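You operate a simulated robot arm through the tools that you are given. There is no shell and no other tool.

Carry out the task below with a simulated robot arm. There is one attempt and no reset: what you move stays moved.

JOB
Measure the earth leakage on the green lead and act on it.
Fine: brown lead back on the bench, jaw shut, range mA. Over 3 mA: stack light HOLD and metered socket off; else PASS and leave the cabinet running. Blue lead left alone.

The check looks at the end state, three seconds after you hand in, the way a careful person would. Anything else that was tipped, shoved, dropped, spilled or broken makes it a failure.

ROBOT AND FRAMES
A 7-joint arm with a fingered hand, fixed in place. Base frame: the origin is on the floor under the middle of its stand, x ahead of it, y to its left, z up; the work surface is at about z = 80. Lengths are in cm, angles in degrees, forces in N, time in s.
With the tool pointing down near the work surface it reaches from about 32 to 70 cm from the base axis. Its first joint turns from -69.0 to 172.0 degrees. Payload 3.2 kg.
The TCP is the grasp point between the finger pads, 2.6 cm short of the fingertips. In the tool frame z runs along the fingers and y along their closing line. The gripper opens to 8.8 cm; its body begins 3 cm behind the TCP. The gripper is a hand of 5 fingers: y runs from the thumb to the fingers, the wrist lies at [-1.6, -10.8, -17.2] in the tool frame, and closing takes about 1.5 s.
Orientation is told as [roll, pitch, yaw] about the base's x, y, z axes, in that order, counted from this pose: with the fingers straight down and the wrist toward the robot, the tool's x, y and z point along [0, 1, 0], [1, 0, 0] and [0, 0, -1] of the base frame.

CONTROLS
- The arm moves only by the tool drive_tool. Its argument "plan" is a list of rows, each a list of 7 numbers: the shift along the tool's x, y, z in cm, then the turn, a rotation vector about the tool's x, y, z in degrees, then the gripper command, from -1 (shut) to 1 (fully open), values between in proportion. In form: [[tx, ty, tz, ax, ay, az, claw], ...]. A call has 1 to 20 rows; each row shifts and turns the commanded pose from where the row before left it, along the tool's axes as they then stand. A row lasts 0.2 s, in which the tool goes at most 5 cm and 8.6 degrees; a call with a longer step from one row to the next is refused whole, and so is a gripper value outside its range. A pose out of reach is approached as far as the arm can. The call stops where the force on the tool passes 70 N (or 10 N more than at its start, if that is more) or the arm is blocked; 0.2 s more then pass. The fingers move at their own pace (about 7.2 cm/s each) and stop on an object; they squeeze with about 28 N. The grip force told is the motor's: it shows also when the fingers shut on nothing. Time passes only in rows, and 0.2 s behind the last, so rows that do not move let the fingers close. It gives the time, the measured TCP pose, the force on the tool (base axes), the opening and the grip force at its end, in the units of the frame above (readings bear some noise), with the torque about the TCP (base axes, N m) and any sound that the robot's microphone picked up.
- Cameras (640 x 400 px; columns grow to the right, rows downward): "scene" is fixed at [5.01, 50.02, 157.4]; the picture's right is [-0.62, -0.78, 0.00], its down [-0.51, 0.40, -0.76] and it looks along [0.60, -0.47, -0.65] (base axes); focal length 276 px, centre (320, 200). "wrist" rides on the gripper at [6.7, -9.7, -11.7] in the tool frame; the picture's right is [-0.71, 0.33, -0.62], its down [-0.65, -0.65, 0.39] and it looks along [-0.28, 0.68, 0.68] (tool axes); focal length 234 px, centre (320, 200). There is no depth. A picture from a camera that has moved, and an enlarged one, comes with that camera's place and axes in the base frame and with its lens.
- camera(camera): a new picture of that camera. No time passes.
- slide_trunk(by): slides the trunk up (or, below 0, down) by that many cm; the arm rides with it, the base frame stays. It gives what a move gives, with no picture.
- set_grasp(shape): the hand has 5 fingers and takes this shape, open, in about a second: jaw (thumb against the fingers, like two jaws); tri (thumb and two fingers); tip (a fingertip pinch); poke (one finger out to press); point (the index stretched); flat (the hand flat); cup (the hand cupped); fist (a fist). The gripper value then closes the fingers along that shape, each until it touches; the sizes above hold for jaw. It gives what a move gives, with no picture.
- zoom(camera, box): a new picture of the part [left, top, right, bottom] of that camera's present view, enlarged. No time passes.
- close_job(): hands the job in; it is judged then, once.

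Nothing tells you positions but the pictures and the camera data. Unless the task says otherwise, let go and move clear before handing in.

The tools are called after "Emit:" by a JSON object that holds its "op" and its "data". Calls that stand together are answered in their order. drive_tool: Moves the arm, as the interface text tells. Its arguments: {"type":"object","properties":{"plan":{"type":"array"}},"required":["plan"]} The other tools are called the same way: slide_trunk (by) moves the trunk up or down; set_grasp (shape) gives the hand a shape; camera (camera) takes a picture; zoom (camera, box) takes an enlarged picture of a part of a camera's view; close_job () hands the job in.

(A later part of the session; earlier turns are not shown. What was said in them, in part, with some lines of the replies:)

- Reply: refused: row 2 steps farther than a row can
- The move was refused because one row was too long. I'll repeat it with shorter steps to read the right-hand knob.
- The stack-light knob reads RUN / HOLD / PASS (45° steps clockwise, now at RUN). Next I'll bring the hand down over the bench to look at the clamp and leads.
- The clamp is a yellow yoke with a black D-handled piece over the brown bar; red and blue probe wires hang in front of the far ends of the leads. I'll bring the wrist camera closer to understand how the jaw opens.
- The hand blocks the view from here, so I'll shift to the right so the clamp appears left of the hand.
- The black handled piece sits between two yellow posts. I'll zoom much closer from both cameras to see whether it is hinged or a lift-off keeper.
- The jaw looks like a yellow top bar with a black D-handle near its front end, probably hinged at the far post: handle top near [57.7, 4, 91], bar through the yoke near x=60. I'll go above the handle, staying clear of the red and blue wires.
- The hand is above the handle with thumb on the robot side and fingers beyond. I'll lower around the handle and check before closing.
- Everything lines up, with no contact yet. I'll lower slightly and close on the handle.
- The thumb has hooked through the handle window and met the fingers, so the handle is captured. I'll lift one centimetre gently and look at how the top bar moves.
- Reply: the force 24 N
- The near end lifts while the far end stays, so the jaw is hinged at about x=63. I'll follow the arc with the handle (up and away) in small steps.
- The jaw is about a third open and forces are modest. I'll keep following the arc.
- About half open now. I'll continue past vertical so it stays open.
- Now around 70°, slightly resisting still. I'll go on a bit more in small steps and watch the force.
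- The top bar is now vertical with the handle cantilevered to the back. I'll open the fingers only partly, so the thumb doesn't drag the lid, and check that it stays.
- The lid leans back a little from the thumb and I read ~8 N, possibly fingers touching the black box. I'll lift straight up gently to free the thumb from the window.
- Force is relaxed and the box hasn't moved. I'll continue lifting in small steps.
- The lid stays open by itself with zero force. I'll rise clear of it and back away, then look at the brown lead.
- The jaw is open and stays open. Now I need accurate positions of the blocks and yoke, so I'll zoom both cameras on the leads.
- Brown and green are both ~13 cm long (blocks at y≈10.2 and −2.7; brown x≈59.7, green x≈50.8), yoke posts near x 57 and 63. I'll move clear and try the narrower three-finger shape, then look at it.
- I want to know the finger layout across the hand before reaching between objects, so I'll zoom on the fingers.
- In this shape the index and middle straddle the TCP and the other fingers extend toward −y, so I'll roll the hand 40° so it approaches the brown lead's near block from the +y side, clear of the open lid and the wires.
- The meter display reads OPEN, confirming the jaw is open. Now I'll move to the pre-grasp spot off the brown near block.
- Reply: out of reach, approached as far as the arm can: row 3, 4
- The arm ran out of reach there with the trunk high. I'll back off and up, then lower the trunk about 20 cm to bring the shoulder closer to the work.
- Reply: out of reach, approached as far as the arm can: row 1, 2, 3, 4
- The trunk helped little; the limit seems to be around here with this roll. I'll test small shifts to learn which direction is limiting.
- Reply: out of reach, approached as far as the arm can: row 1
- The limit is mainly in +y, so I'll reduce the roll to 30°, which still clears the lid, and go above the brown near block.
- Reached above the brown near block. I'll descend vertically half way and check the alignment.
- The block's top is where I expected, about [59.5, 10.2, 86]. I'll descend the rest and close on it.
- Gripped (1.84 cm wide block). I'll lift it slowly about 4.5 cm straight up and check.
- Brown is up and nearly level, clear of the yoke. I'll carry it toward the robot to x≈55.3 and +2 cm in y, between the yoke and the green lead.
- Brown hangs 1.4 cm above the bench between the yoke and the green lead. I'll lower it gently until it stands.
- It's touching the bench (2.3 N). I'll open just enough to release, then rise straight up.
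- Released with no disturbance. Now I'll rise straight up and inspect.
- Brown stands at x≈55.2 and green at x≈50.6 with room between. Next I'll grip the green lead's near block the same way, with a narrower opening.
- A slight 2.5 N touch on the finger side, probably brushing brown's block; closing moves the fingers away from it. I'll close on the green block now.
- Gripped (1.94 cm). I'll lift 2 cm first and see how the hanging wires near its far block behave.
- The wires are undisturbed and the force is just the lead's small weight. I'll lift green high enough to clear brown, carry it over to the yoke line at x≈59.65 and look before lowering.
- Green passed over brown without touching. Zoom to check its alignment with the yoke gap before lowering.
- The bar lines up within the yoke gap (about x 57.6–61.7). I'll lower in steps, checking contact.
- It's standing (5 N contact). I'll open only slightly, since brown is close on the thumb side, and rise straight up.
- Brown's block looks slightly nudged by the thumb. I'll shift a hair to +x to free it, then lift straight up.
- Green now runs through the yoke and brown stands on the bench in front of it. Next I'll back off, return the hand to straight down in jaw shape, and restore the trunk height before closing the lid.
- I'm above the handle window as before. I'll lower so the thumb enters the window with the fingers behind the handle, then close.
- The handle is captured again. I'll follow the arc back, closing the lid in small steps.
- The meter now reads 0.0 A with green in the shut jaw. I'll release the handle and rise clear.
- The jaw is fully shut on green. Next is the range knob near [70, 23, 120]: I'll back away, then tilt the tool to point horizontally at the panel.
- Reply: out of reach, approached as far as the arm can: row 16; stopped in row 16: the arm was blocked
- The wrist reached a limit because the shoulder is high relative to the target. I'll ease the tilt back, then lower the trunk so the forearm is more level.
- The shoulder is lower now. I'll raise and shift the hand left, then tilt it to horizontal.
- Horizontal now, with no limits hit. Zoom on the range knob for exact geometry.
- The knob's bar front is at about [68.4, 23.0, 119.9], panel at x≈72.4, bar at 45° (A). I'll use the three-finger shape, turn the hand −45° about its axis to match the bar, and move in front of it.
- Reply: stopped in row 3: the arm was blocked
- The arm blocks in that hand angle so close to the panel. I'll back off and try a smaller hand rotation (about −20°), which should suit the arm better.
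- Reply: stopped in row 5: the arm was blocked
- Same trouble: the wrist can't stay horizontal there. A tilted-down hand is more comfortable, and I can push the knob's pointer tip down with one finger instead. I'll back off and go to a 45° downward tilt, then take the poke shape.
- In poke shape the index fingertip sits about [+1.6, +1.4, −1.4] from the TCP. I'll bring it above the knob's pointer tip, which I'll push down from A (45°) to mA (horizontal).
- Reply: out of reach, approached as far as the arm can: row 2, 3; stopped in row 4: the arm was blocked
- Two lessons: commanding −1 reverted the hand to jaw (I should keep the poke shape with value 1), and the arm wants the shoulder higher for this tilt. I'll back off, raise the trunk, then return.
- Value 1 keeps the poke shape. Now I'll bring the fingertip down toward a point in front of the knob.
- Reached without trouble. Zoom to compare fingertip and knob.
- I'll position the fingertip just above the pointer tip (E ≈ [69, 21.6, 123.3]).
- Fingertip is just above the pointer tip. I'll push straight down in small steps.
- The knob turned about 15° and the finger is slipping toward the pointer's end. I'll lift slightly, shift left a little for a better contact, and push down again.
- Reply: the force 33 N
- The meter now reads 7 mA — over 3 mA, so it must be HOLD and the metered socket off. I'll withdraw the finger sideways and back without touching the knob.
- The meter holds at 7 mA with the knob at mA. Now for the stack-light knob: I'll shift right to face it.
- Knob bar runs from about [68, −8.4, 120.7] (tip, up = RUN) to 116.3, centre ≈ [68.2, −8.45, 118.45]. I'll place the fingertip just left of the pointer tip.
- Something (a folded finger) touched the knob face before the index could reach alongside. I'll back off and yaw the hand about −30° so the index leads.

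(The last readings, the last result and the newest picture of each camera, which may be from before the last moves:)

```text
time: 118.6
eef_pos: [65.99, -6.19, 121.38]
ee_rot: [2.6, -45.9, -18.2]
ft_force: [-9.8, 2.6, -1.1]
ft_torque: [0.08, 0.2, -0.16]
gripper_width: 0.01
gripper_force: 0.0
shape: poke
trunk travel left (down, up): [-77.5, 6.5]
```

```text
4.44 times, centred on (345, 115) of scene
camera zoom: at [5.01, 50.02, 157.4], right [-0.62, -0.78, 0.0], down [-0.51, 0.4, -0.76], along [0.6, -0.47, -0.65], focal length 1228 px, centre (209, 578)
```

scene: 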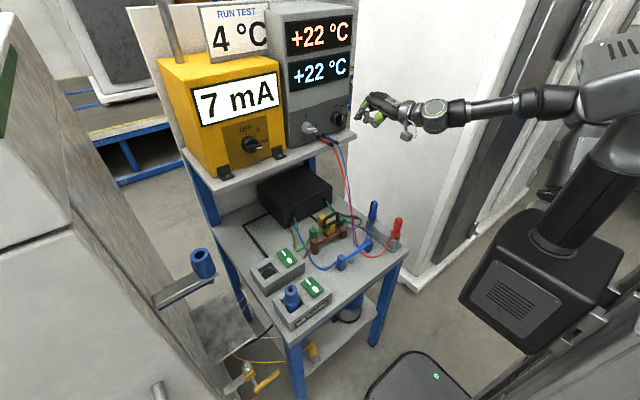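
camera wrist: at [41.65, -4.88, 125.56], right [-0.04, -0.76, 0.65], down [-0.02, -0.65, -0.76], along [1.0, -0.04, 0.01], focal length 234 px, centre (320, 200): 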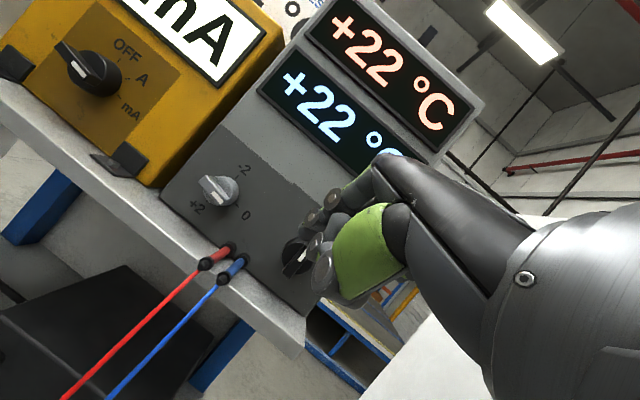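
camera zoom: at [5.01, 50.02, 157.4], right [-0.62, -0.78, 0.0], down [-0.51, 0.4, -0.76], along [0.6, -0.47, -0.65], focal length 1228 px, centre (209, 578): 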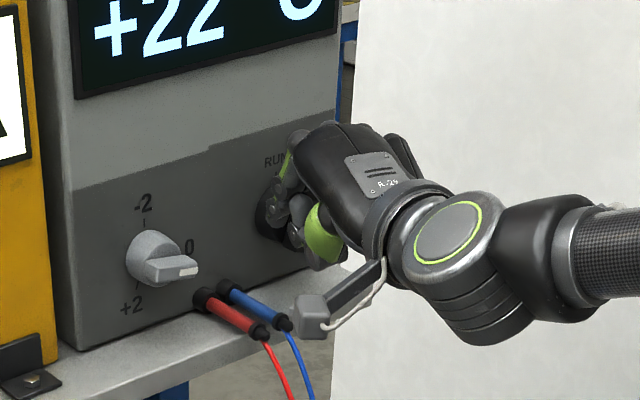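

The middle finger leads too much in this shape. I'll back off and switch to the "point" shape, which stretches the index well ahead of the others.

Emit:
{"op": "drive_tool", "data": {"plan": [[-0.6, -1.0, -2.2, 0, 0, 0, 1], [-0.8, -1.5, -3, 0, 0, 0, 1], [-1, -2, -3.5, 0, 0, 0, 1], [-1, -2, -3.5, 0, 0, 0, 1], [0, 0, 0, 0, 0, 0, 1]]}}

Emit:
{"op": "set_grasp", "data": {"shape": "point"}}

Emit:
{"op": "camera", "data": {"camera": "wrist"}}

Emit:
{"op": "zoom", "data": {"camera": "scene", "box": [280, 60, 440, 180]}}

```text
time: 119.8
eef_pos: [52.7, -6.08, 124.67]
ee_rot: [2.6, -45.7, -18.1]
ft_force: [-0.2, -0.1, -0.4]
ft_torque: [-0.01, -0.01, 0.0]
gripper_width: 0.0
gripper_force: 0.1
shape: poke
trunk travel left (down, up): [-77.5, 6.5]
```

```text
time: 120.7
eef_pos: [52.64, -6.1, 124.64]
ee_rot: [2.7, -45.7, -18.2]
ft_force: [-0.3, -0.4, 0.1]
ft_torque: [0.0, 0.01, -0.01]
gripper_width: 0.0
gripper_force: 0.0
shape: point
trunk travel left (down, up): [-77.5, 6.5]
```

```text
taken
camera wrist: at [39.92, 4.51, 126.09], right [-0.41, -0.64, 0.65], down [-0.35, -0.55, -0.76], along [0.84, -0.54, 0.01], focal length 234 px, centre (320, 200)
```

wrist: 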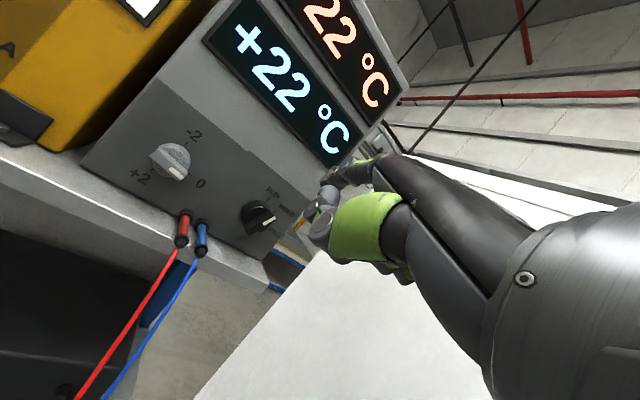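

```text
3.33 times, centred on (360, 120) of scene
camera zoom: at [5.01, 50.02, 157.4], right [-0.62, -0.78, 0.0], down [-0.51, 0.4, -0.76], along [0.6, -0.47, -0.65], focal length 921 px, centre (187, 467)
```

zoom: 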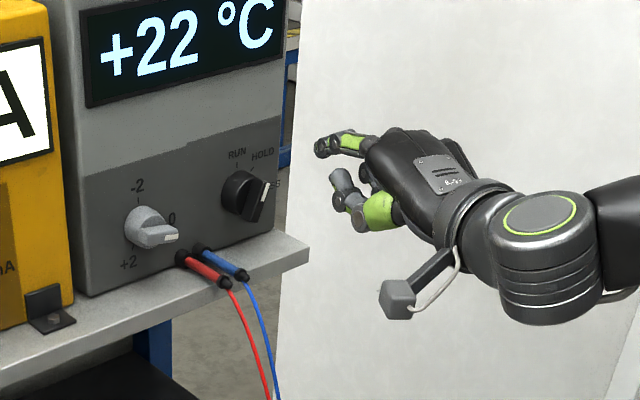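

Emit:
{"op": "zoom", "data": {"camera": "wrist", "box": [230, 170, 300, 250]}}

Emit:
{"op": "zoom", "data": {"camera": "wrist", "box": [260, 130, 440, 290]}}

Emit:
{"op": "zoom", "data": {"camera": "scene", "box": [320, 90, 400, 150]}}

```text
5.00 times, centred on (265, 210) of wrist
camera zoom: at [39.92, 4.51, 126.09], right [-0.41, -0.64, 0.65], down [-0.35, -0.55, -0.76], along [0.84, -0.54, 0.01], focal length 1171 px, centre (595, 150)
```

zoom: 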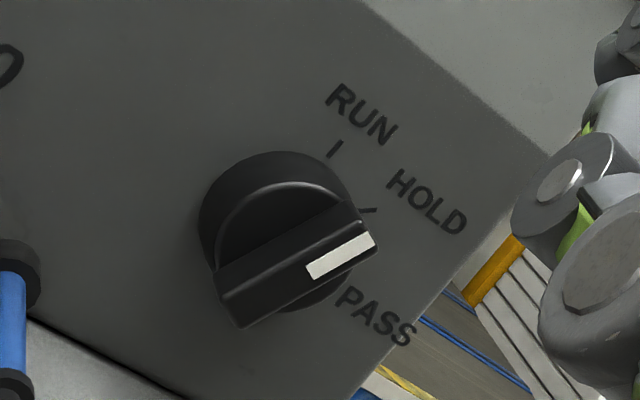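

```text
2.50 times, centred on (350, 210) of wrist
camera zoom: at [39.92, 4.51, 126.09], right [-0.41, -0.64, 0.65], down [-0.35, -0.55, -0.76], along [0.84, -0.54, 0.01], focal length 585 px, centre (245, 175)
```

zoom: 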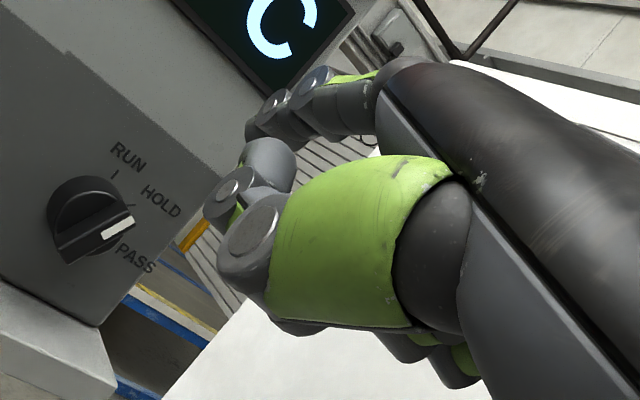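

```text
6.67 times, centred on (360, 120) of scene
camera zoom: at [5.01, 50.02, 157.4], right [-0.62, -0.78, 0.0], down [-0.51, 0.4, -0.76], along [0.6, -0.47, -0.65], focal length 1842 px, centre (53, 733)
```

zoom: 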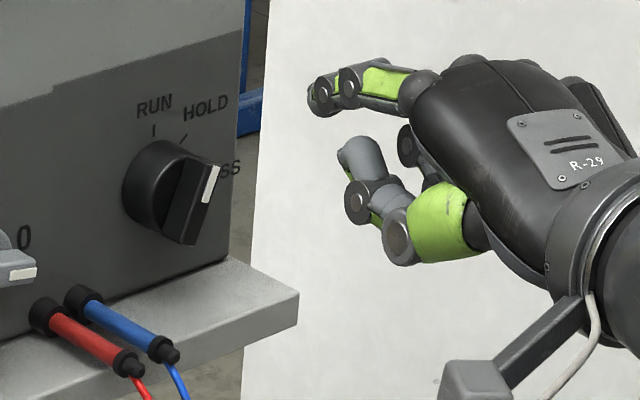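

The forward bump has turned the stack knob to about 28°, between RUN and HOLD. In point shape the index leads by 3–4 cm; I'll place it left of the pointer and push gently to 45°.

Emit:
{"op": "drive_tool", "data": {"plan": [[0.37, -0.37, 2.8, 0, 0, 0, 1], [0.37, -0.37, 2.8, 0, 0, 0, 1], [0.37, -0.37, 2.8, 0, 0, 0, 1], [0.29, 0.83, 1.1, 0, 0, 0, 1], [0.29, 0.83, 1.1, 0, 0, 0, 1], [0, 0, 0, 0, 0, 0, 1]]}}

Emit:
{"op": "zoom", "data": {"camera": "wrist", "box": [220, 130, 400, 290]}}

Emit:
{"op": "zoom", "data": {"camera": "scene", "box": [300, 80, 400, 160]}}

```text
time: 122.1
eef_pos: [60.78, -6.64, 117.85]
ee_rot: [2.7, -45.7, -18.1]
ft_force: [0.4, -0.4, -0.9]
ft_torque: [-0.03, 0.03, 0.0]
gripper_width: 0.0
gripper_force: 0.1
shape: point
trunk travel left (down, up): [-77.5, 6.5]
```

```text
2.50 times, centred on (310, 210) of wrist
camera zoom: at [47.92, 3.99, 119.16], right [-0.41, -0.64, 0.65], down [-0.35, -0.55, -0.76], along [0.84, -0.54, 0.01], focal length 585 px, centre (345, 175)
```

zoom: 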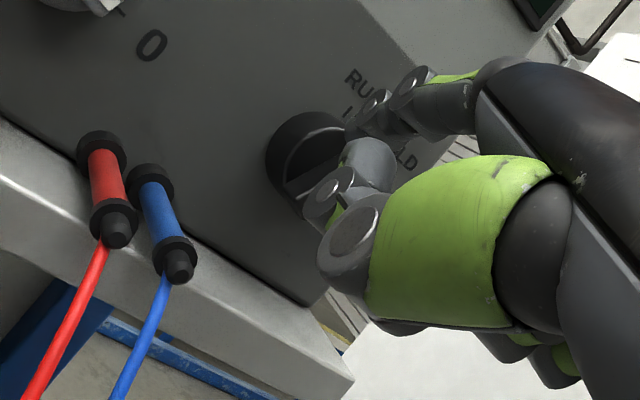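

```text
5.00 times, centred on (350, 120) of scene
camera zoom: at [5.01, 50.02, 157.4], right [-0.62, -0.78, 0.0], down [-0.51, 0.4, -0.76], along [0.6, -0.47, -0.65], focal length 1381 px, centre (170, 600)
```

zoom: 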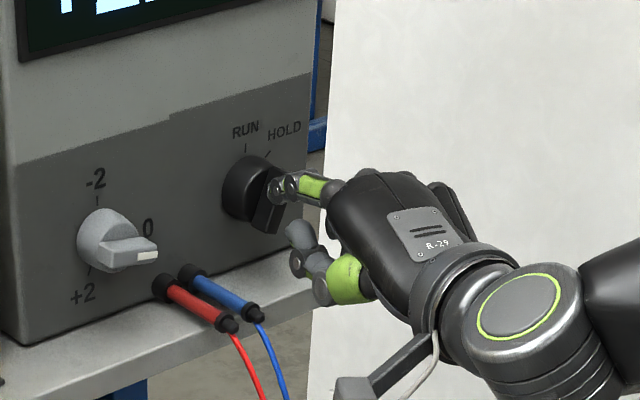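

Emit:
{"op": "drive_tool", "data": {"plan": [[0.19, 0.4, 0.5, 0, 0, 0, 1], [0.19, 0.4, 0.5, 0, 0, 0, 1], [0, 0, 0, 0, 0, 0, 1]]}}

Emit:
{"op": "zoom", "data": {"camera": "wrist", "box": [250, 150, 350, 240]}}

Emit:
{"op": "zoom", "data": {"camera": "scene", "box": [320, 90, 380, 140]}}

```text
time: 122.9
eef_pos: [62.19, -6.43, 117.77]
ee_rot: [2.7, -45.8, -18.3]
ft_force: [0.3, 0.0, -0.2]
ft_torque: [-0.02, -0.03, -0.03]
gripper_width: 0.01
gripper_force: 0.1
shape: point
trunk travel left (down, up): [-77.5, 6.5]
```

```text
4.44 times, centred on (300, 195) of wrist
camera zoom: at [49.26, 4.09, 119.15], right [-0.41, -0.64, 0.65], down [-0.35, -0.55, -0.76], along [0.84, -0.54, 0.0], focal length 1041 px, centre (409, 222)
```

zoom: 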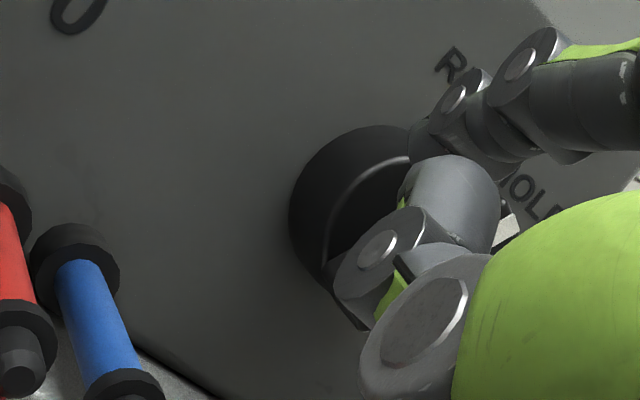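

```text
8.00 times, centred on (350, 115) of scene
camera zoom: at [5.01, 50.02, 157.4], right [-0.62, -0.78, 0.0], down [-0.51, 0.4, -0.76], along [0.6, -0.47, -0.65], focal length 2210 px, centre (80, 880)
```

zoom: 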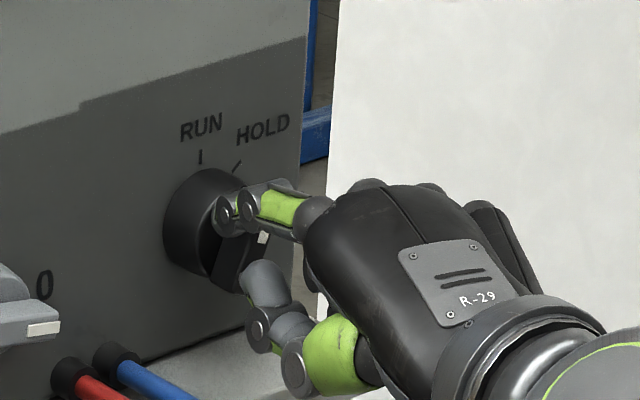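

No contact yet and the finger is beside the pointer. I'll push right in small steps.

Emit:
{"op": "drive_tool", "data": {"plan": [[-0.34, 0.08, 0.06, 0, 0, 0, 1], [-0.34, 0.08, 0.06, 0, 0, 0, 1], [-0.34, 0.08, 0.06, 0, 0, 0, 1], [0, 0, 0, 0, 0, 0, 1]]}}

Emit:
{"op": "zoom", "data": {"camera": "scene", "box": [320, 90, 380, 140]}}

Emit:
{"op": "zoom", "data": {"camera": "wrist", "box": [250, 150, 350, 240]}}

```text
time: 123.9
eef_pos: [62.18, -7.55, 117.86]
ee_rot: [2.5, -45.7, -18.2]
ft_force: [-0.1, 0.5, 0.4]
ft_torque: [-0.04, 0.0, -0.02]
gripper_width: 0.0
gripper_force: 0.1
shape: point
trunk travel left (down, up): [-77.5, 6.5]
```

```text
8.00 times, centred on (350, 115) of scene
camera zoom: at [5.01, 50.02, 157.4], right [-0.62, -0.78, 0.0], down [-0.51, 0.4, -0.76], along [0.6, -0.47, -0.65], focal length 2210 px, centre (80, 880)
```

zoom: 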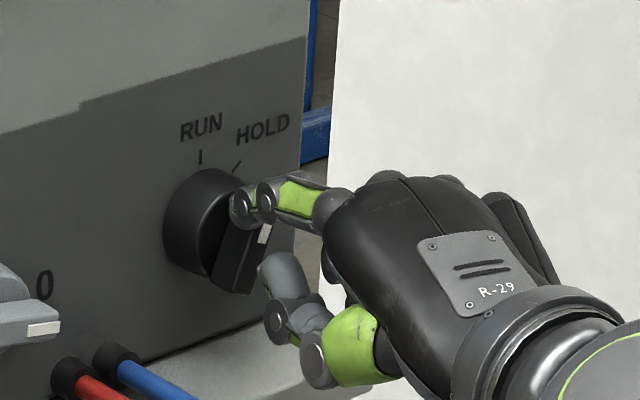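

```text
4.44 times, centred on (300, 195) of wrist
camera zoom: at [49.3, 3.1, 119.19], right [-0.41, -0.64, 0.65], down [-0.35, -0.55, -0.76], along [0.84, -0.54, 0.01], focal length 1041 px, centre (409, 222)
```

zoom: 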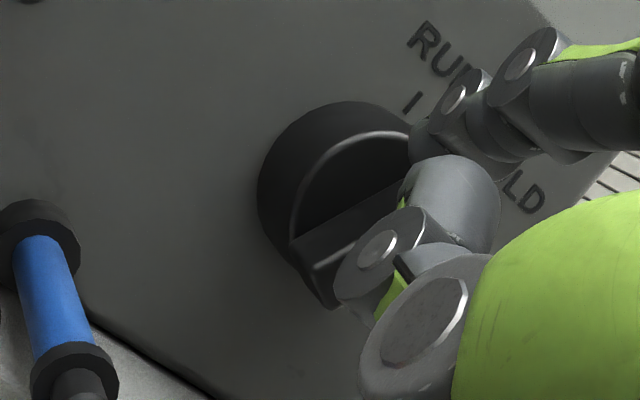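

Emit:
{"op": "drive_tool", "data": {"plan": [[-0.3, 0.07, 0.05, 0, 0, 0, 1], [-0.3, 0.07, 0.05, 0, 0, 0, 1], [0, 0, 0, 0, 0, 0, 1]]}}

Emit:
{"op": "zoom", "data": {"camera": "scene", "box": [320, 90, 380, 140]}}

Emit:
{"op": "zoom", "data": {"camera": "wrist", "box": [250, 150, 350, 240]}}

```text
time: 124.7
eef_pos: [62.06, -8.04, 117.82]
ee_rot: [2.7, -45.7, -18.3]
ft_force: [0.1, 1.1, -0.4]
ft_torque: [-0.06, -0.04, 0.03]
gripper_width: 0.0
gripper_force: 0.0
shape: point
trunk travel left (down, up): [-77.5, 6.5]
```

```text
8.00 times, centred on (350, 115) of scene
camera zoom: at [5.01, 50.02, 157.4], right [-0.62, -0.78, 0.0], down [-0.51, 0.4, -0.76], along [0.6, -0.47, -0.65], focal length 2210 px, centre (80, 880)
```

zoom: 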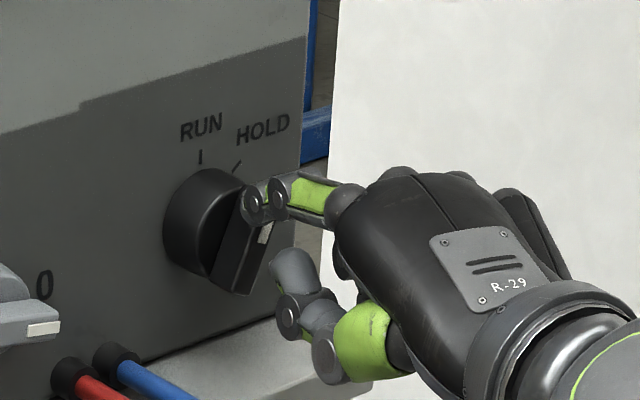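

```text
4.44 times, centred on (300, 195) of wrist
camera zoom: at [49.3, 2.48, 119.18], right [-0.41, -0.64, 0.65], down [-0.35, -0.55, -0.76], along [0.84, -0.54, 0.01], focal length 1041 px, centre (409, 222)
```

zoom: 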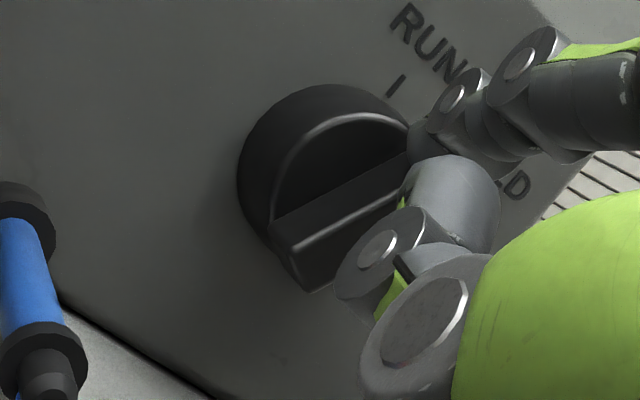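

Emit:
{"op": "drive_tool", "data": {"plan": [[-0.27, 0.06, 0.05, 0, 0, 0, 1], [-0.27, 0.06, 0.05, 0, 0, 0, 1], [0, 0, 0, 0, 0, 0, 1]]}}

Emit:
{"op": "zoom", "data": {"camera": "scene", "box": [320, 90, 380, 140]}}

Emit:
{"op": "zoom", "data": {"camera": "wrist", "box": [250, 150, 350, 240]}}

```text
time: 125.5
eef_pos: [62.18, -8.72, 117.78]
ee_rot: [2.7, -45.7, -18.1]
ft_force: [0.2, 0.2, 0.0]
ft_torque: [-0.01, 0.02, 0.0]
gripper_width: 8.35
gripper_force: 0.0
shape: point
trunk travel left (down, up): [-77.5, 6.5]
```

```text
8.00 times, centred on (350, 115) of scene
camera zoom: at [5.01, 50.02, 157.4], right [-0.62, -0.78, 0.0], down [-0.51, 0.4, -0.76], along [0.6, -0.47, -0.65], focal length 2210 px, centre (80, 880)
```

zoom: 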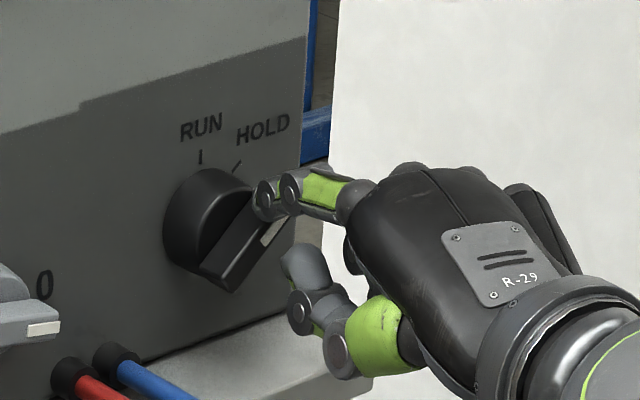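

```text
4.44 times, centred on (300, 195) of wrist
camera zoom: at [49.33, 1.87, 119.19], right [-0.41, -0.64, 0.65], down [-0.35, -0.55, -0.76], along [0.84, -0.54, 0.0], focal length 1041 px, centre (409, 222)
```

zoom: 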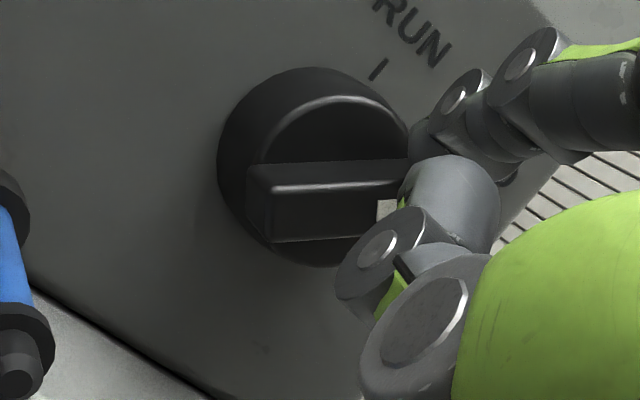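

The knob now points at about 45°, i.e. HOLD, with no force left on the finger. I'll withdraw left and back, then check the knob and the tower light.

Emit:
{"op": "drive_tool", "data": {"plan": [[0.4, -0.05, -0.1, 0, 0, 0, 1], [0.2, -0.7, -1.4, 0, 0, 0, 1], [-0.4, -2, -2.5, 0, 0, 0, 1], [-0.6, -2, -2.5, 0, 0, 0, 1], [-0.6, -1.5, -3, 0, 0, 0, 1], [0, 0, -3, 0, 0, 0, 1], [0, 0, 0, 0, 0, 0, 1]]}}

Emit:
{"op": "camera", "data": {"camera": "wrist"}}

Emit:
{"op": "zoom", "data": {"camera": "scene", "box": [190, 60, 370, 175]}}

```text
time: 127.1
eef_pos: [48.99, -5.75, 122.16]
ee_rot: [2.6, -45.7, -18.1]
ft_force: [-0.2, 0.0, -0.8]
ft_torque: [0.03, 0.0, -0.01]
gripper_width: 8.33
gripper_force: 0.2
shape: point
trunk travel left (down, up): [-77.5, 6.5]
```

```text
taken
camera wrist: at [36.16, 4.72, 123.41], right [-0.41, -0.64, 0.65], down [-0.35, -0.55, -0.76], along [0.84, -0.54, 0.01], focal length 234 px, centre (320, 200)
```

wrist: 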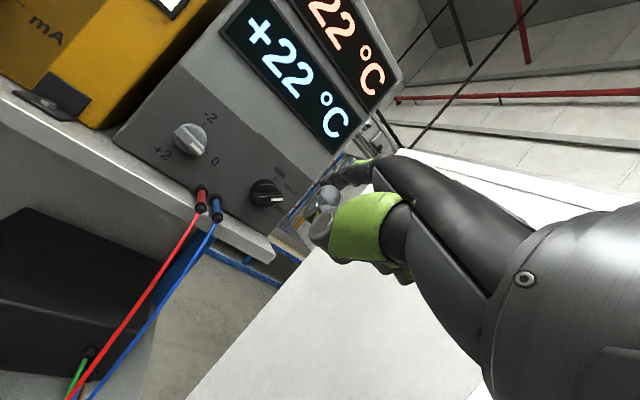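

```text
3.48 times, centred on (280, 118) of scene
camera zoom: at [5.01, 50.02, 157.4], right [-0.62, -0.78, 0.0], down [-0.51, 0.4, -0.76], along [0.6, -0.47, -0.65], focal length 961 px, centre (459, 487)
```

zoom: 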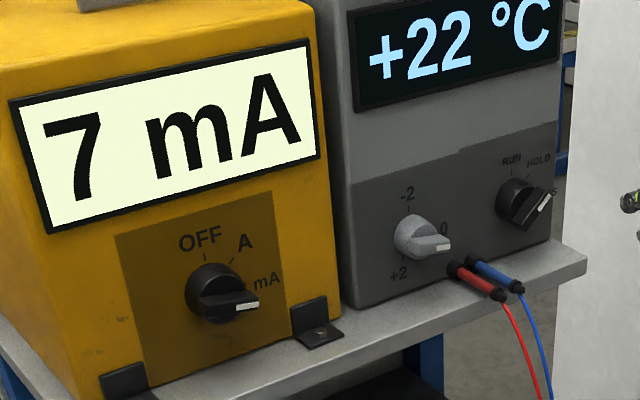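

Emit:
{"op": "zoom", "data": {"camera": "wrist", "box": [240, 155, 310, 225]}}

Emit:
{"op": "zoom", "data": {"camera": "scene", "box": [310, 95, 360, 135]}}

Emit:
{"op": "zoom", "data": {"camera": "wrist", "box": [150, 105, 240, 180]}}

```text
5.71 times, centred on (275, 190) of wrist
camera zoom: at [36.16, 4.72, 123.41], right [-0.41, -0.64, 0.65], down [-0.35, -0.55, -0.76], along [0.84, -0.54, 0.01], focal length 1338 px, centre (577, 257)
```

zoom: 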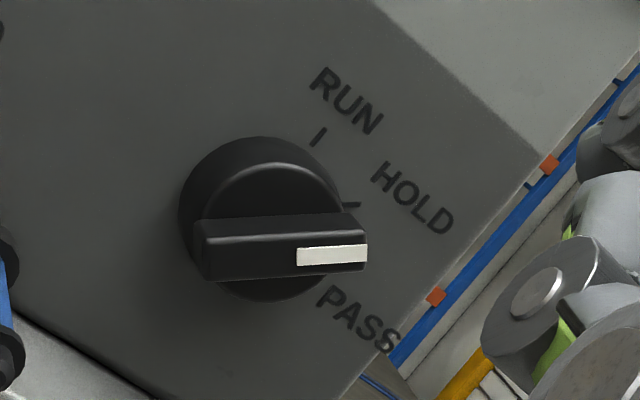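

```text
10.00 times, centred on (335, 115) of scene
camera zoom: at [5.01, 50.02, 157.4], right [-0.62, -0.78, 0.0], down [-0.51, 0.4, -0.76], along [0.6, -0.47, -0.65], focal length 2763 px, centre (170, 1050)
```

zoom: 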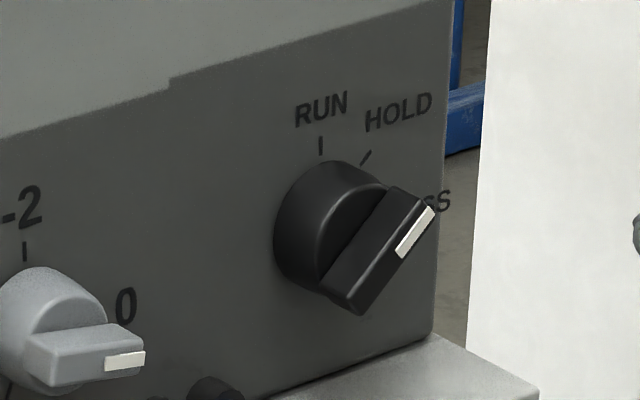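

```text
5.33 times, centred on (195, 142) of wrist
camera zoom: at [36.16, 4.72, 123.41], right [-0.41, -0.64, 0.65], down [-0.35, -0.55, -0.76], along [0.84, -0.54, 0.01], focal length 1249 px, centre (987, 507)
```

zoom: 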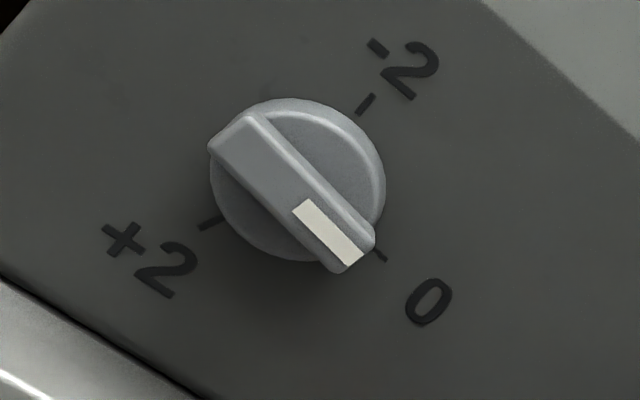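

Stack knob is at HOLD; the grey offset knob is untouched at 0. Now the METERED socket's rocker: I'll return the hand to straight down (keeping the pointing finger) and move over the socket.

Emit:
{"op": "drive_tool", "data": {"plan": [[0, 0, 0, 7.63, 0.79, -2.69, 1], [0, 0, 0, 7.63, 0.79, -2.69, 1], [0, 0, 0, 7.63, 0.79, -2.69, 1], [0, 0, 0, 7.63, 0.79, -2.69, 1], [0, 0, 0, 7.63, 0.79, -2.69, 1], [0, 0, 0, 7.63, 0.79, -2.69, 1], [3.08, -1.67, 2.1, 0, 0, 0, 1], [3.08, -1.67, 2.1, 0, 0, 0, 1], [3.08, -1.67, 2.1, 0, 0, 0, 1], [3.08, -1.67, 2.1, 0, 0, 0, 1], [3.08, -1.67, 2.1, 0, 0, 0, 1], [3.08, -1.67, 2.1, 0, 0, 0, 1], [3.08, -1.67, 2.1, 0, 0, 0, 1], [3.08, -1.67, 2.1, 0, 0, 0, 1], [3.08, -1.67, 2.1, 0, 0, 0, 1], [0, 0, 0, 0, 0, 0, 1]]}}

Emit:
{"op": "camera", "data": {"camera": "wrist"}}

Emit:
{"op": "camera", "data": {"camera": "scene"}}

```text
time: 130.5
eef_pos: [33.97, 21.49, 103.18]
ee_rot: [0.1, 0.1, 0.0]
ft_force: [0.8, -0.2, -0.2]
ft_torque: [-0.01, -0.01, -0.03]
gripper_width: 8.35
gripper_force: 0.1
shape: point
trunk travel left (down, up): [-77.5, 6.5]
```

```text
taken
camera wrist: at [24.14, 28.22, 114.83], right [0.33, -0.71, 0.62], down [-0.65, -0.65, -0.39], along [0.68, -0.28, -0.68], focal length 234 px, centre (320, 200)
```

wrist: 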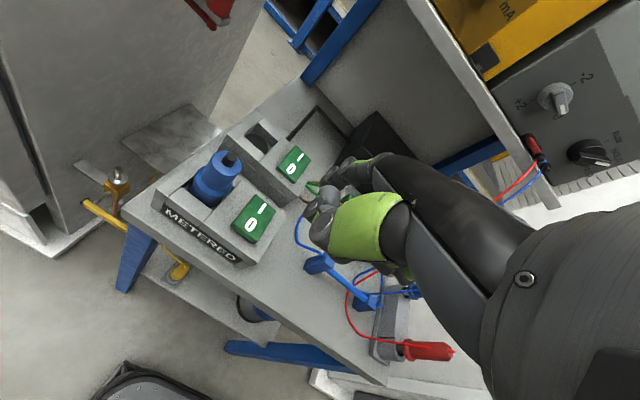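

```text
taken
```

scene: 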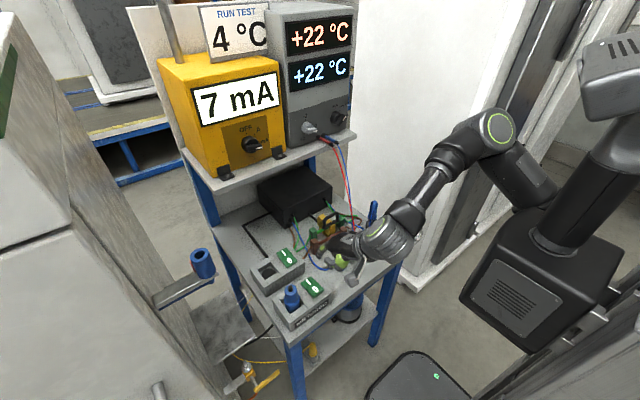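

Emit:
{"op": "zoom", "data": {"camera": "wrist", "box": [150, 130, 350, 280]}}

Emit:
{"op": "zoom", "data": {"camera": "scene", "box": [260, 255, 360, 335]}}

Emit:
{"op": "zoom", "data": {"camera": "scene", "box": [240, 230, 400, 330]}}

```text
2.67 times, centred on (250, 205) of wrist
camera zoom: at [24.14, 28.22, 114.83], right [0.33, -0.71, 0.62], down [-0.65, -0.65, -0.39], along [0.68, -0.28, -0.68], focal length 624 px, centre (507, 187)
```

zoom: 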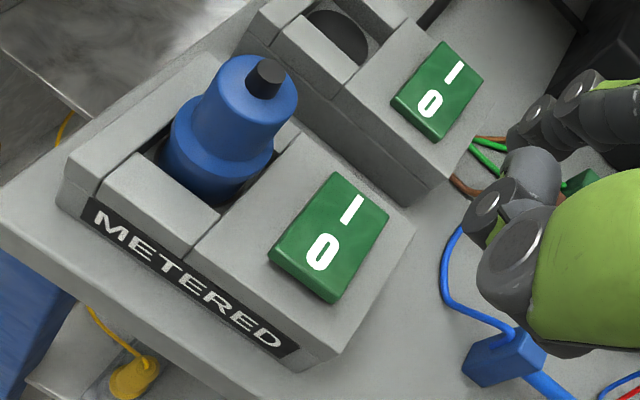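

```text
5.00 times, centred on (310, 295) of scene
camera zoom: at [5.01, 50.02, 157.4], right [-0.62, -0.78, 0.0], down [-0.51, 0.4, -0.76], along [0.6, -0.47, -0.65], focal length 1381 px, centre (370, -275)
```

zoom: 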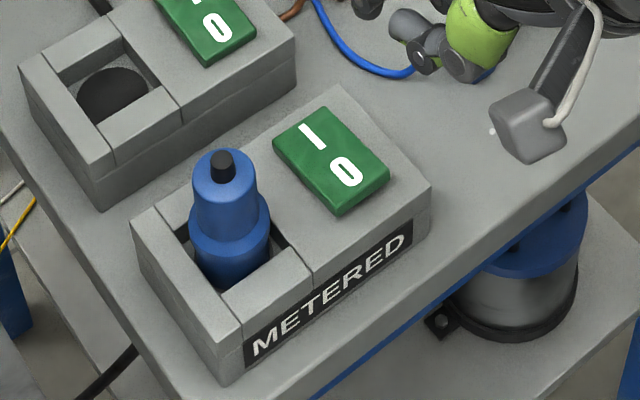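

```text
4.00 times, centred on (320, 280) of scene
camera zoom: at [5.01, 50.02, 157.4], right [-0.62, -0.78, 0.0], down [-0.51, 0.4, -0.76], along [0.6, -0.47, -0.65], focal length 1105 px, centre (320, -120)
```

zoom: 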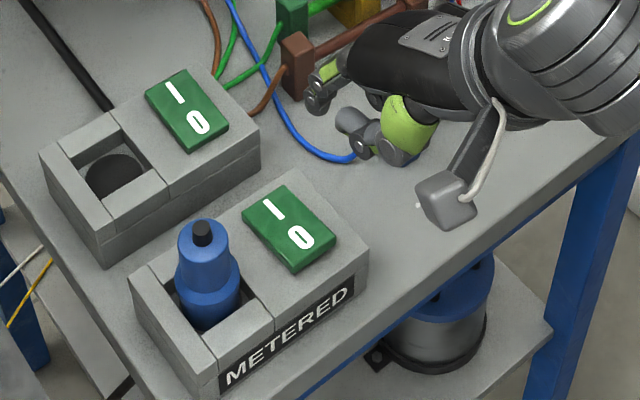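

The rocker's "0" end (near end, raised) is at about [40.6, 23.8, 85.4] and the index tip is at [40.8, 22.8, 100.2]. I'll line up and descend to just above it.

Emit:
{"op": "drive_tool", "data": {"plan": [[0.5, -0.25, 3, 0, 0, 0, 1], [0.5, -0.25, 3, 0, 0, 0, 1], [0, 0, 3, 0, 0, 0, 1], [0, 0, 2.5, 0, 0, 0, 1], [0, 0, 0, 0, 0, 0, 1]]}}

Emit:
{"op": "zoom", "data": {"camera": "wrist", "box": [200, 130, 420, 330]}}

Emit:
{"op": "zoom", "data": {"camera": "scene", "box": [260, 245, 360, 325]}}

```text
time: 131.7
eef_pos: [33.5, 22.75, 91.47]
ee_rot: [0.1, 0.0, 0.0]
ft_force: [0.5, 0.2, 0.1]
ft_torque: [0.03, -0.03, 0.03]
gripper_width: 8.31
gripper_force: 0.1
shape: point
trunk travel left (down, up): [-77.5, 6.5]
```

```text
2.00 times, centred on (310, 230) of wrist
camera zoom: at [23.56, 29.33, 103.22], right [0.33, -0.71, 0.62], down [-0.65, -0.65, -0.39], along [0.68, -0.28, -0.68], focal length 468 px, centre (340, 140)
```

zoom: 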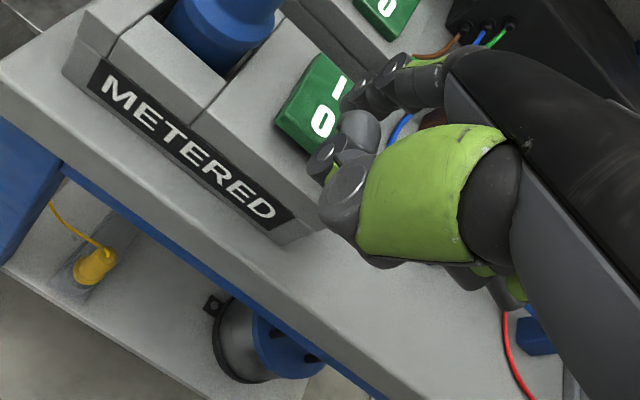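

```text
5.00 times, centred on (310, 285) of scene
camera zoom: at [5.01, 50.02, 157.4], right [-0.62, -0.78, 0.0], down [-0.51, 0.4, -0.76], along [0.6, -0.47, -0.65], focal length 1381 px, centre (370, -225)
```

zoom: 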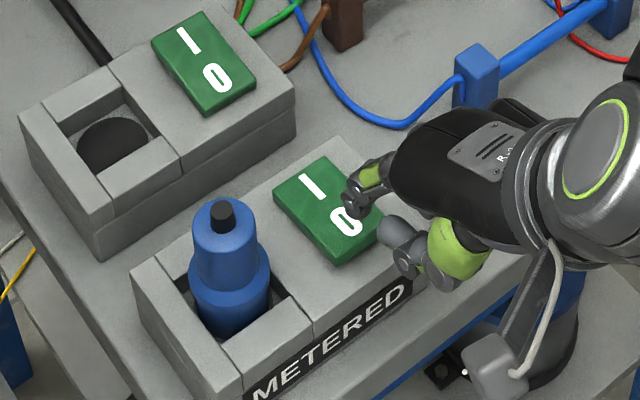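

Aligned over the "0" end. I'll descend and press gently.

Emit:
{"op": "drive_tool", "data": {"plan": [[0, 0, 1.2, 0, 0, 0, 1], [0, 0, 0.8, 0, 0, 0, 1], [0, 0, 0.4, 0, 0, 0, 1], [0, 0, 0.3, 0, 0, 0, 1], [0, 0, 0, 0, 0, 0, 1]]}}

Emit:
{"op": "zoom", "data": {"camera": "scene", "box": [260, 245, 360, 325]}}

```text
time: 132.9
eef_pos: [33.48, 22.64, 89.05]
ee_rot: [0.0, 0.1, 0.0]
ft_force: [-1.5, -0.3, 2.7]
ft_torque: [0.03, -0.17, 0.03]
gripper_width: 8.35
gripper_force: 0.1
shape: point
trunk travel left (down, up): [-77.5, 6.5]
```

```text
5.00 times, centred on (310, 285) of scene
camera zoom: at [5.01, 50.02, 157.4], right [-0.62, -0.78, 0.0], down [-0.51, 0.4, -0.76], along [0.6, -0.47, -0.65], focal length 1381 px, centre (370, -225)
```

zoom: 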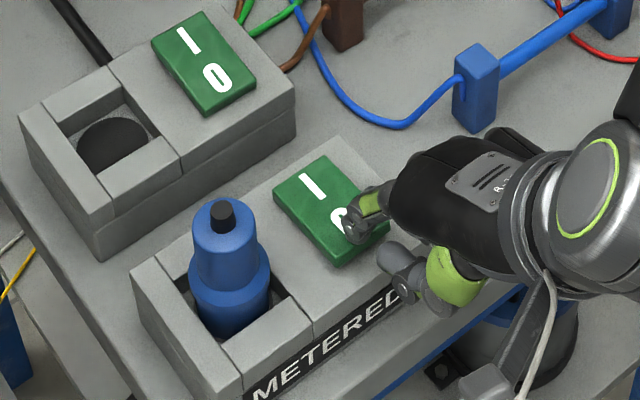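

Emit:
{"op": "drive_tool", "data": {"plan": [[0, 0, 0.25, 0, 0, 0, 1], [0, 0, 0.25, 0, 0, 0, 1], [0, 0, 0.25, 0, 0, 0, 1], [0, 0, 0, 0, 0, 0, 1]]}}

Emit:
{"op": "zoom", "data": {"camera": "scene", "box": [260, 245, 360, 325]}}

Emit:
{"op": "zoom", "data": {"camera": "scene", "box": [170, 50, 300, 160]}}

```text
time: 133.9
eef_pos: [33.35, 22.64, 88.28]
ee_rot: [0.0, -0.1, -0.1]
ft_force: [-2.1, 0.2, 7.8]
ft_torque: [0.11, -0.44, 0.04]
gripper_width: 0.0
gripper_force: 0.0
shape: point
trunk travel left (down, up): [-77.5, 6.5]
```

```text
5.00 times, centred on (310, 285) of scene
camera zoom: at [5.01, 50.02, 157.4], right [-0.62, -0.78, 0.0], down [-0.51, 0.4, -0.76], along [0.6, -0.47, -0.65], focal length 1381 px, centre (370, -225)
```

zoom: 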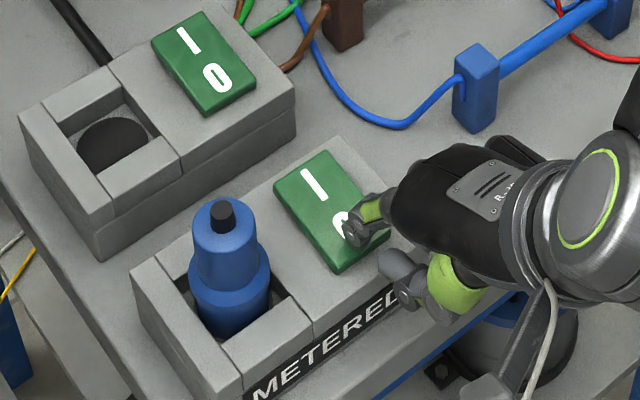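

```text
3.64 times, centred on (235, 105) of scene
camera zoom: at [5.01, 50.02, 157.4], right [-0.62, -0.78, 0.0], down [-0.51, 0.4, -0.76], along [0.6, -0.47, -0.65], focal length 1005 px, centre (629, 546)
```

zoom: 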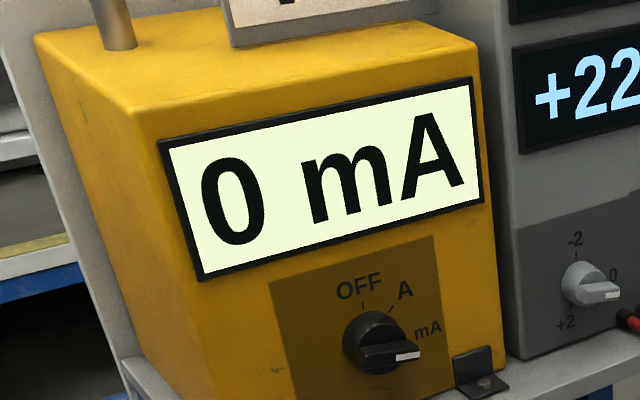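

The meter dropped to 0 mA, so the metered socket is off. I'll lift the finger and check that it stays off.

Emit:
{"op": "drive_tool", "data": {"plan": [[0, 0, 0.15, 0, 0, 0, 1], [0, 0, 0, 0, 0, 0, 1], [0, 0, -1, 0, 0, 0, 1], [0, 0, -2, 0, 0, 0, 1], [0, 0, -3, 0, 0, 0, 1], [0, 0, -3, 0, 0, 0, 1], [0, 0, -3, 0, 0, 0, 1], [0, 0, -3, 0, 0, 0, 1], [0, 0, -3, 0, 0, 0, 1], [0, 0, 0, 0, 0, 0, 1]]}}

Emit:
{"op": "camera", "data": {"camera": "scene"}}

Emit:
{"op": "zoom", "data": {"camera": "scene", "box": [260, 190, 400, 325]}}

Emit:
{"op": "zoom", "data": {"camera": "wrist", "box": [100, 80, 360, 280]}}

```text
time: 136.1
eef_pos: [33.39, 22.61, 106.19]
ee_rot: [0.0, 0.1, -0.1]
ft_force: [1.1, 0.5, 0.6]
ft_torque: [0.01, 0.0, -0.03]
gripper_width: 0.0
gripper_force: 0.1
shape: point
trunk travel left (down, up): [-77.5, 6.5]
```

```text
taken
```

scene: 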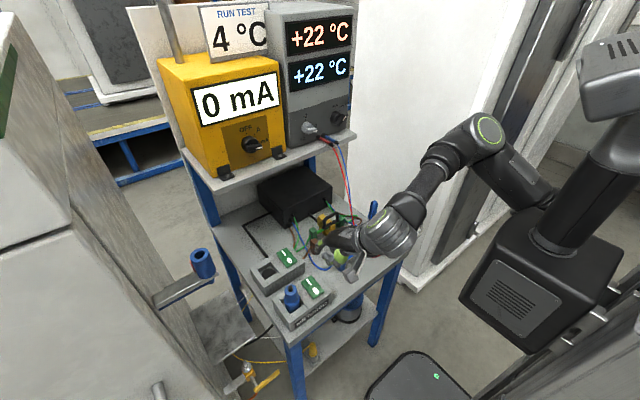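

```text
2.96 times, centred on (330, 258) of scene
camera zoom: at [5.01, 50.02, 157.4], right [-0.62, -0.78, 0.0], down [-0.51, 0.4, -0.76], along [0.6, -0.47, -0.65], focal length 818 px, centre (290, 30)
```

zoom: 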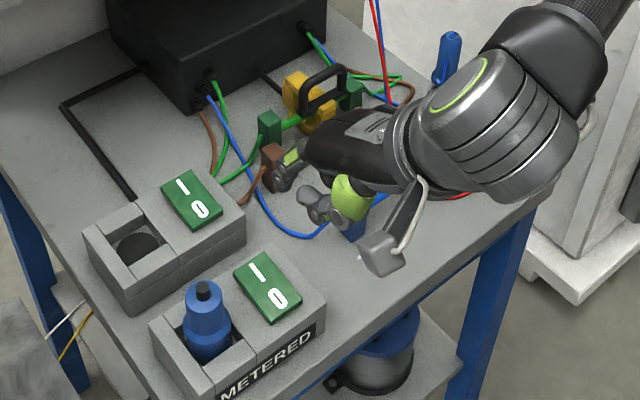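

```text
2.00 times, centred on (230, 180) of wrist
camera zoom: at [23.58, 29.23, 117.74], right [0.33, -0.71, 0.62], down [-0.65, -0.65, -0.39], along [0.68, -0.28, -0.68], focal length 468 px, centre (500, 240)
```

zoom: 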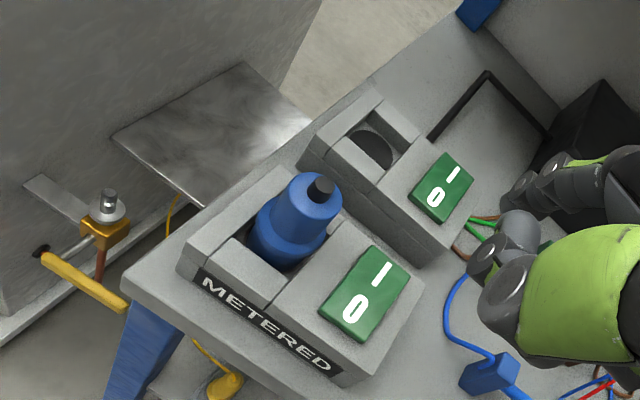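

Still 0 mA after releasing. Now I'll move the hand clear, upward, and tilt the camera to verify the tower light and the whole bench.

Emit:
{"op": "drive_tool", "data": {"plan": [[-1.5, 0.6, -3.4, 0, 0, 0, 1], [-1.5, 0.6, -3.4, 0, 0, 0, 1], [-1.5, 0.6, -3.4, 0, 0, 0, 1], [-1.5, 0.6, -3.4, 0, 0, 0, 1], [-1.5, 0.6, -3.4, 0, 0, 0, 1], [-1.5, 0.6, -3.4, 0, 0, 0, 1], [-1.5, 0.6, -3.4, 0, 0, 0, 1], [-1.5, 0.6, -3.4, 0, 0, 0, 1], [0, 0, 0, -8, 0, 0, 1], [0, 0, 0, -8, 0, 0, 1], [0, 0, 0, -8, 0, 0, 1], [0, 0, 0, -8, 0, 0, 1], [0, 0, 0, -8, 0, 0, 1], [0, 0, 0, -8, 0, 0, 1], [0, 0, 0, 0, 0, 0, 1]]}}

Emit:
{"op": "camera", "data": {"camera": "wrist"}}

Emit:
{"op": "camera", "data": {"camera": "scene"}}

Emit:
{"op": "zoom", "data": {"camera": "scene", "box": [260, 190, 400, 325]}}

```text
time: 139.3
eef_pos: [38.35, 10.7, 133.24]
ee_rot: [0.0, -47.9, -0.1]
ft_force: [-0.8, -0.2, -0.2]
ft_torque: [0.0, 0.03, -0.03]
gripper_width: 0.0
gripper_force: 0.0
shape: point
trunk travel left (down, up): [-77.5, 6.5]
```

```text
taken
camera wrist: at [22.97, 17.33, 133.75], right [-0.24, -0.71, 0.66], down [-0.15, -0.65, -0.75], along [0.96, -0.28, 0.05], focal length 234 px, centre (320, 200)
```

wrist: 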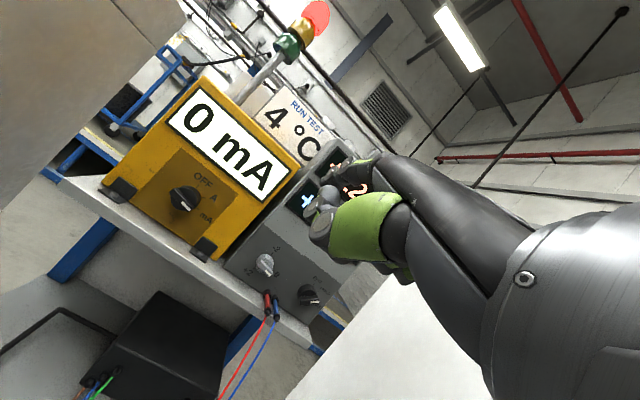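

```text
taken
```

scene: 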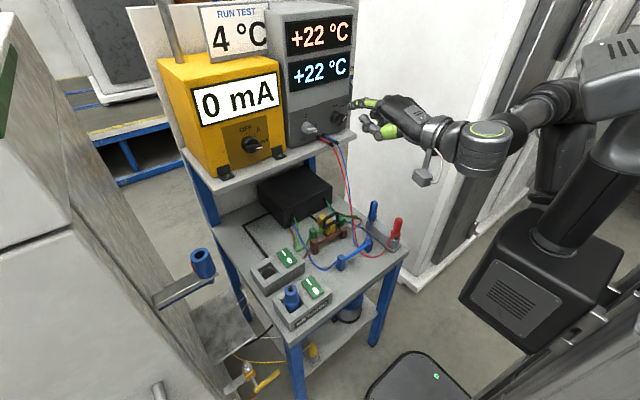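

```text
2.96 times, centred on (330, 258) of scene
camera zoom: at [5.01, 50.02, 157.4], right [-0.62, -0.78, 0.0], down [-0.51, 0.4, -0.76], along [0.6, -0.47, -0.65], focal length 818 px, centre (290, 30)
```

zoom: 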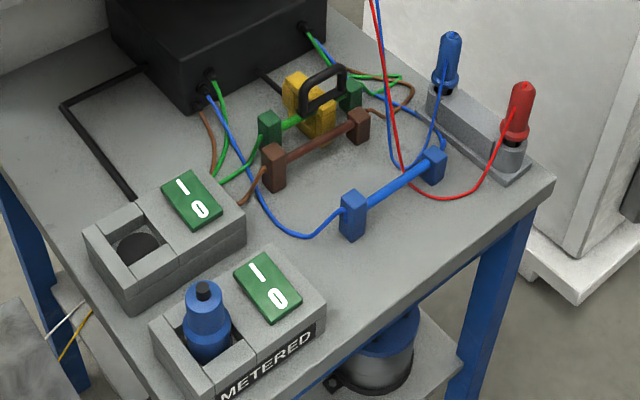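

Emit:
{"op": "zoom", "data": {"camera": "wrist", "box": [250, 0, 350, 90]}}

Emit:
{"op": "zoom", "data": {"camera": "wrist", "box": [150, 150, 340, 310]}}

Emit:
{"op": "zoom", "data": {"camera": "scene", "box": [310, 195, 380, 250]}}

Emit:
{"op": "zoom", "data": {"camera": "scene", "box": [265, 260, 335, 320]}}

```text
4.44 times, centred on (300, 45) of wrist
camera zoom: at [22.97, 17.33, 133.75], right [-0.24, -0.71, 0.66], down [-0.15, -0.65, -0.75], along [0.96, -0.28, 0.05], focal length 1041 px, centre (409, 889)
```

zoom: 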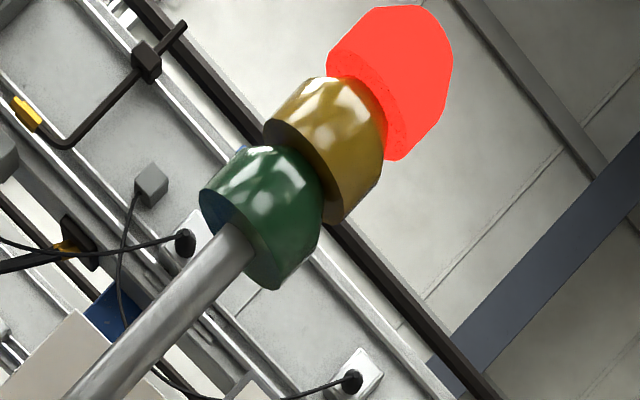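

```text
2.50 times, centred on (245, 230) of wrist
camera zoom: at [22.97, 17.33, 133.75], right [-0.24, -0.71, 0.66], down [-0.15, -0.65, -0.75], along [0.96, -0.28, 0.05], focal length 585 px, centre (508, 125)
```

zoom: 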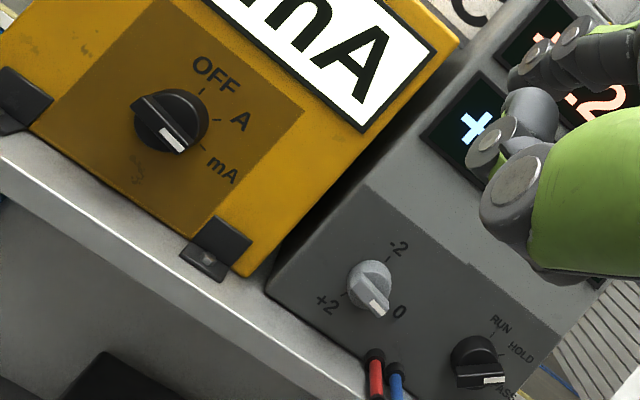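

```text
7.27 times, centred on (345, 222) of scene
camera zoom: at [5.01, 50.02, 157.4], right [-0.62, -0.78, 0.0], down [-0.51, 0.4, -0.76], along [0.6, -0.47, -0.65], focal length 2009 px, centre (138, 36)
```

zoom: 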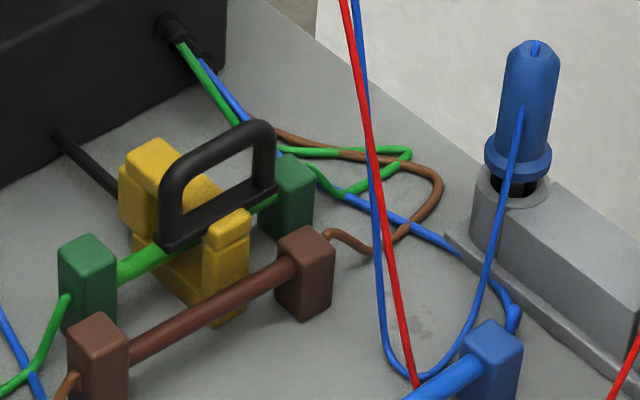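

```text
6.67 times, centred on (300, 290) of scene
camera zoom: at [5.01, 50.02, 157.4], right [-0.62, -0.78, 0.0], down [-0.51, 0.4, -0.76], along [0.6, -0.47, -0.65], focal length 1842 px, centre (453, -400)
```

zoom: 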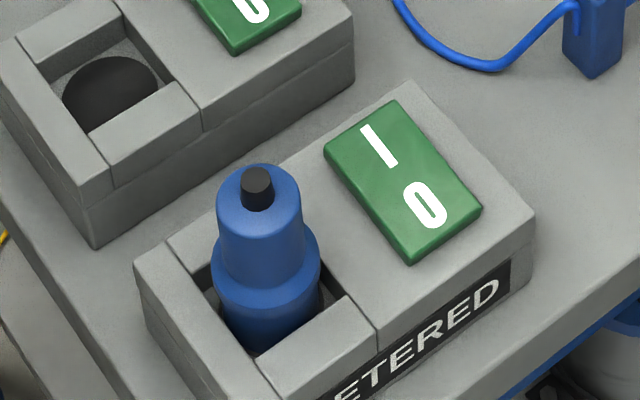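

The tower light is red (HOLD), the meter is on mA with the jaw shut on green, and brown stands on the bench. Blue is untouched, the metered socket is off, and the hand is clear, so I'm handing in.

Emit:
{"op": "close_job", "data": {}}

```text
The job is handed in.
```

I measured 7 mA of earth leakage on the green lead. That is over the 3 mA limit, so I set the stack light to HOLD and switched the metered socket off. The job is handed in, but I haven't been told whether it passed.

State of the bench when I handed in:

- **Green lead:** it is still in the clamp, with the jaw shut.
- **Range:** the knob is at mA. The display dropped from 7 mA to 0 mA when the metered socket went off, and stayed there.
- **Stack light:** the red lamp is lit and the knob is at HOLD.
- **Brown lead:** it is out of the clamp and standing on the bench just in front of it, close to the yoke.
- **Blue lead:** it is where it started.

While reaching for the stack-light knob, my hand bumped it about halfway towards HOLD before I pushed it there properly. The thumb also nudged the brown lead slightly when I released the green one. Brown stayed upright, and I saw nothing else moved in the final pictures.
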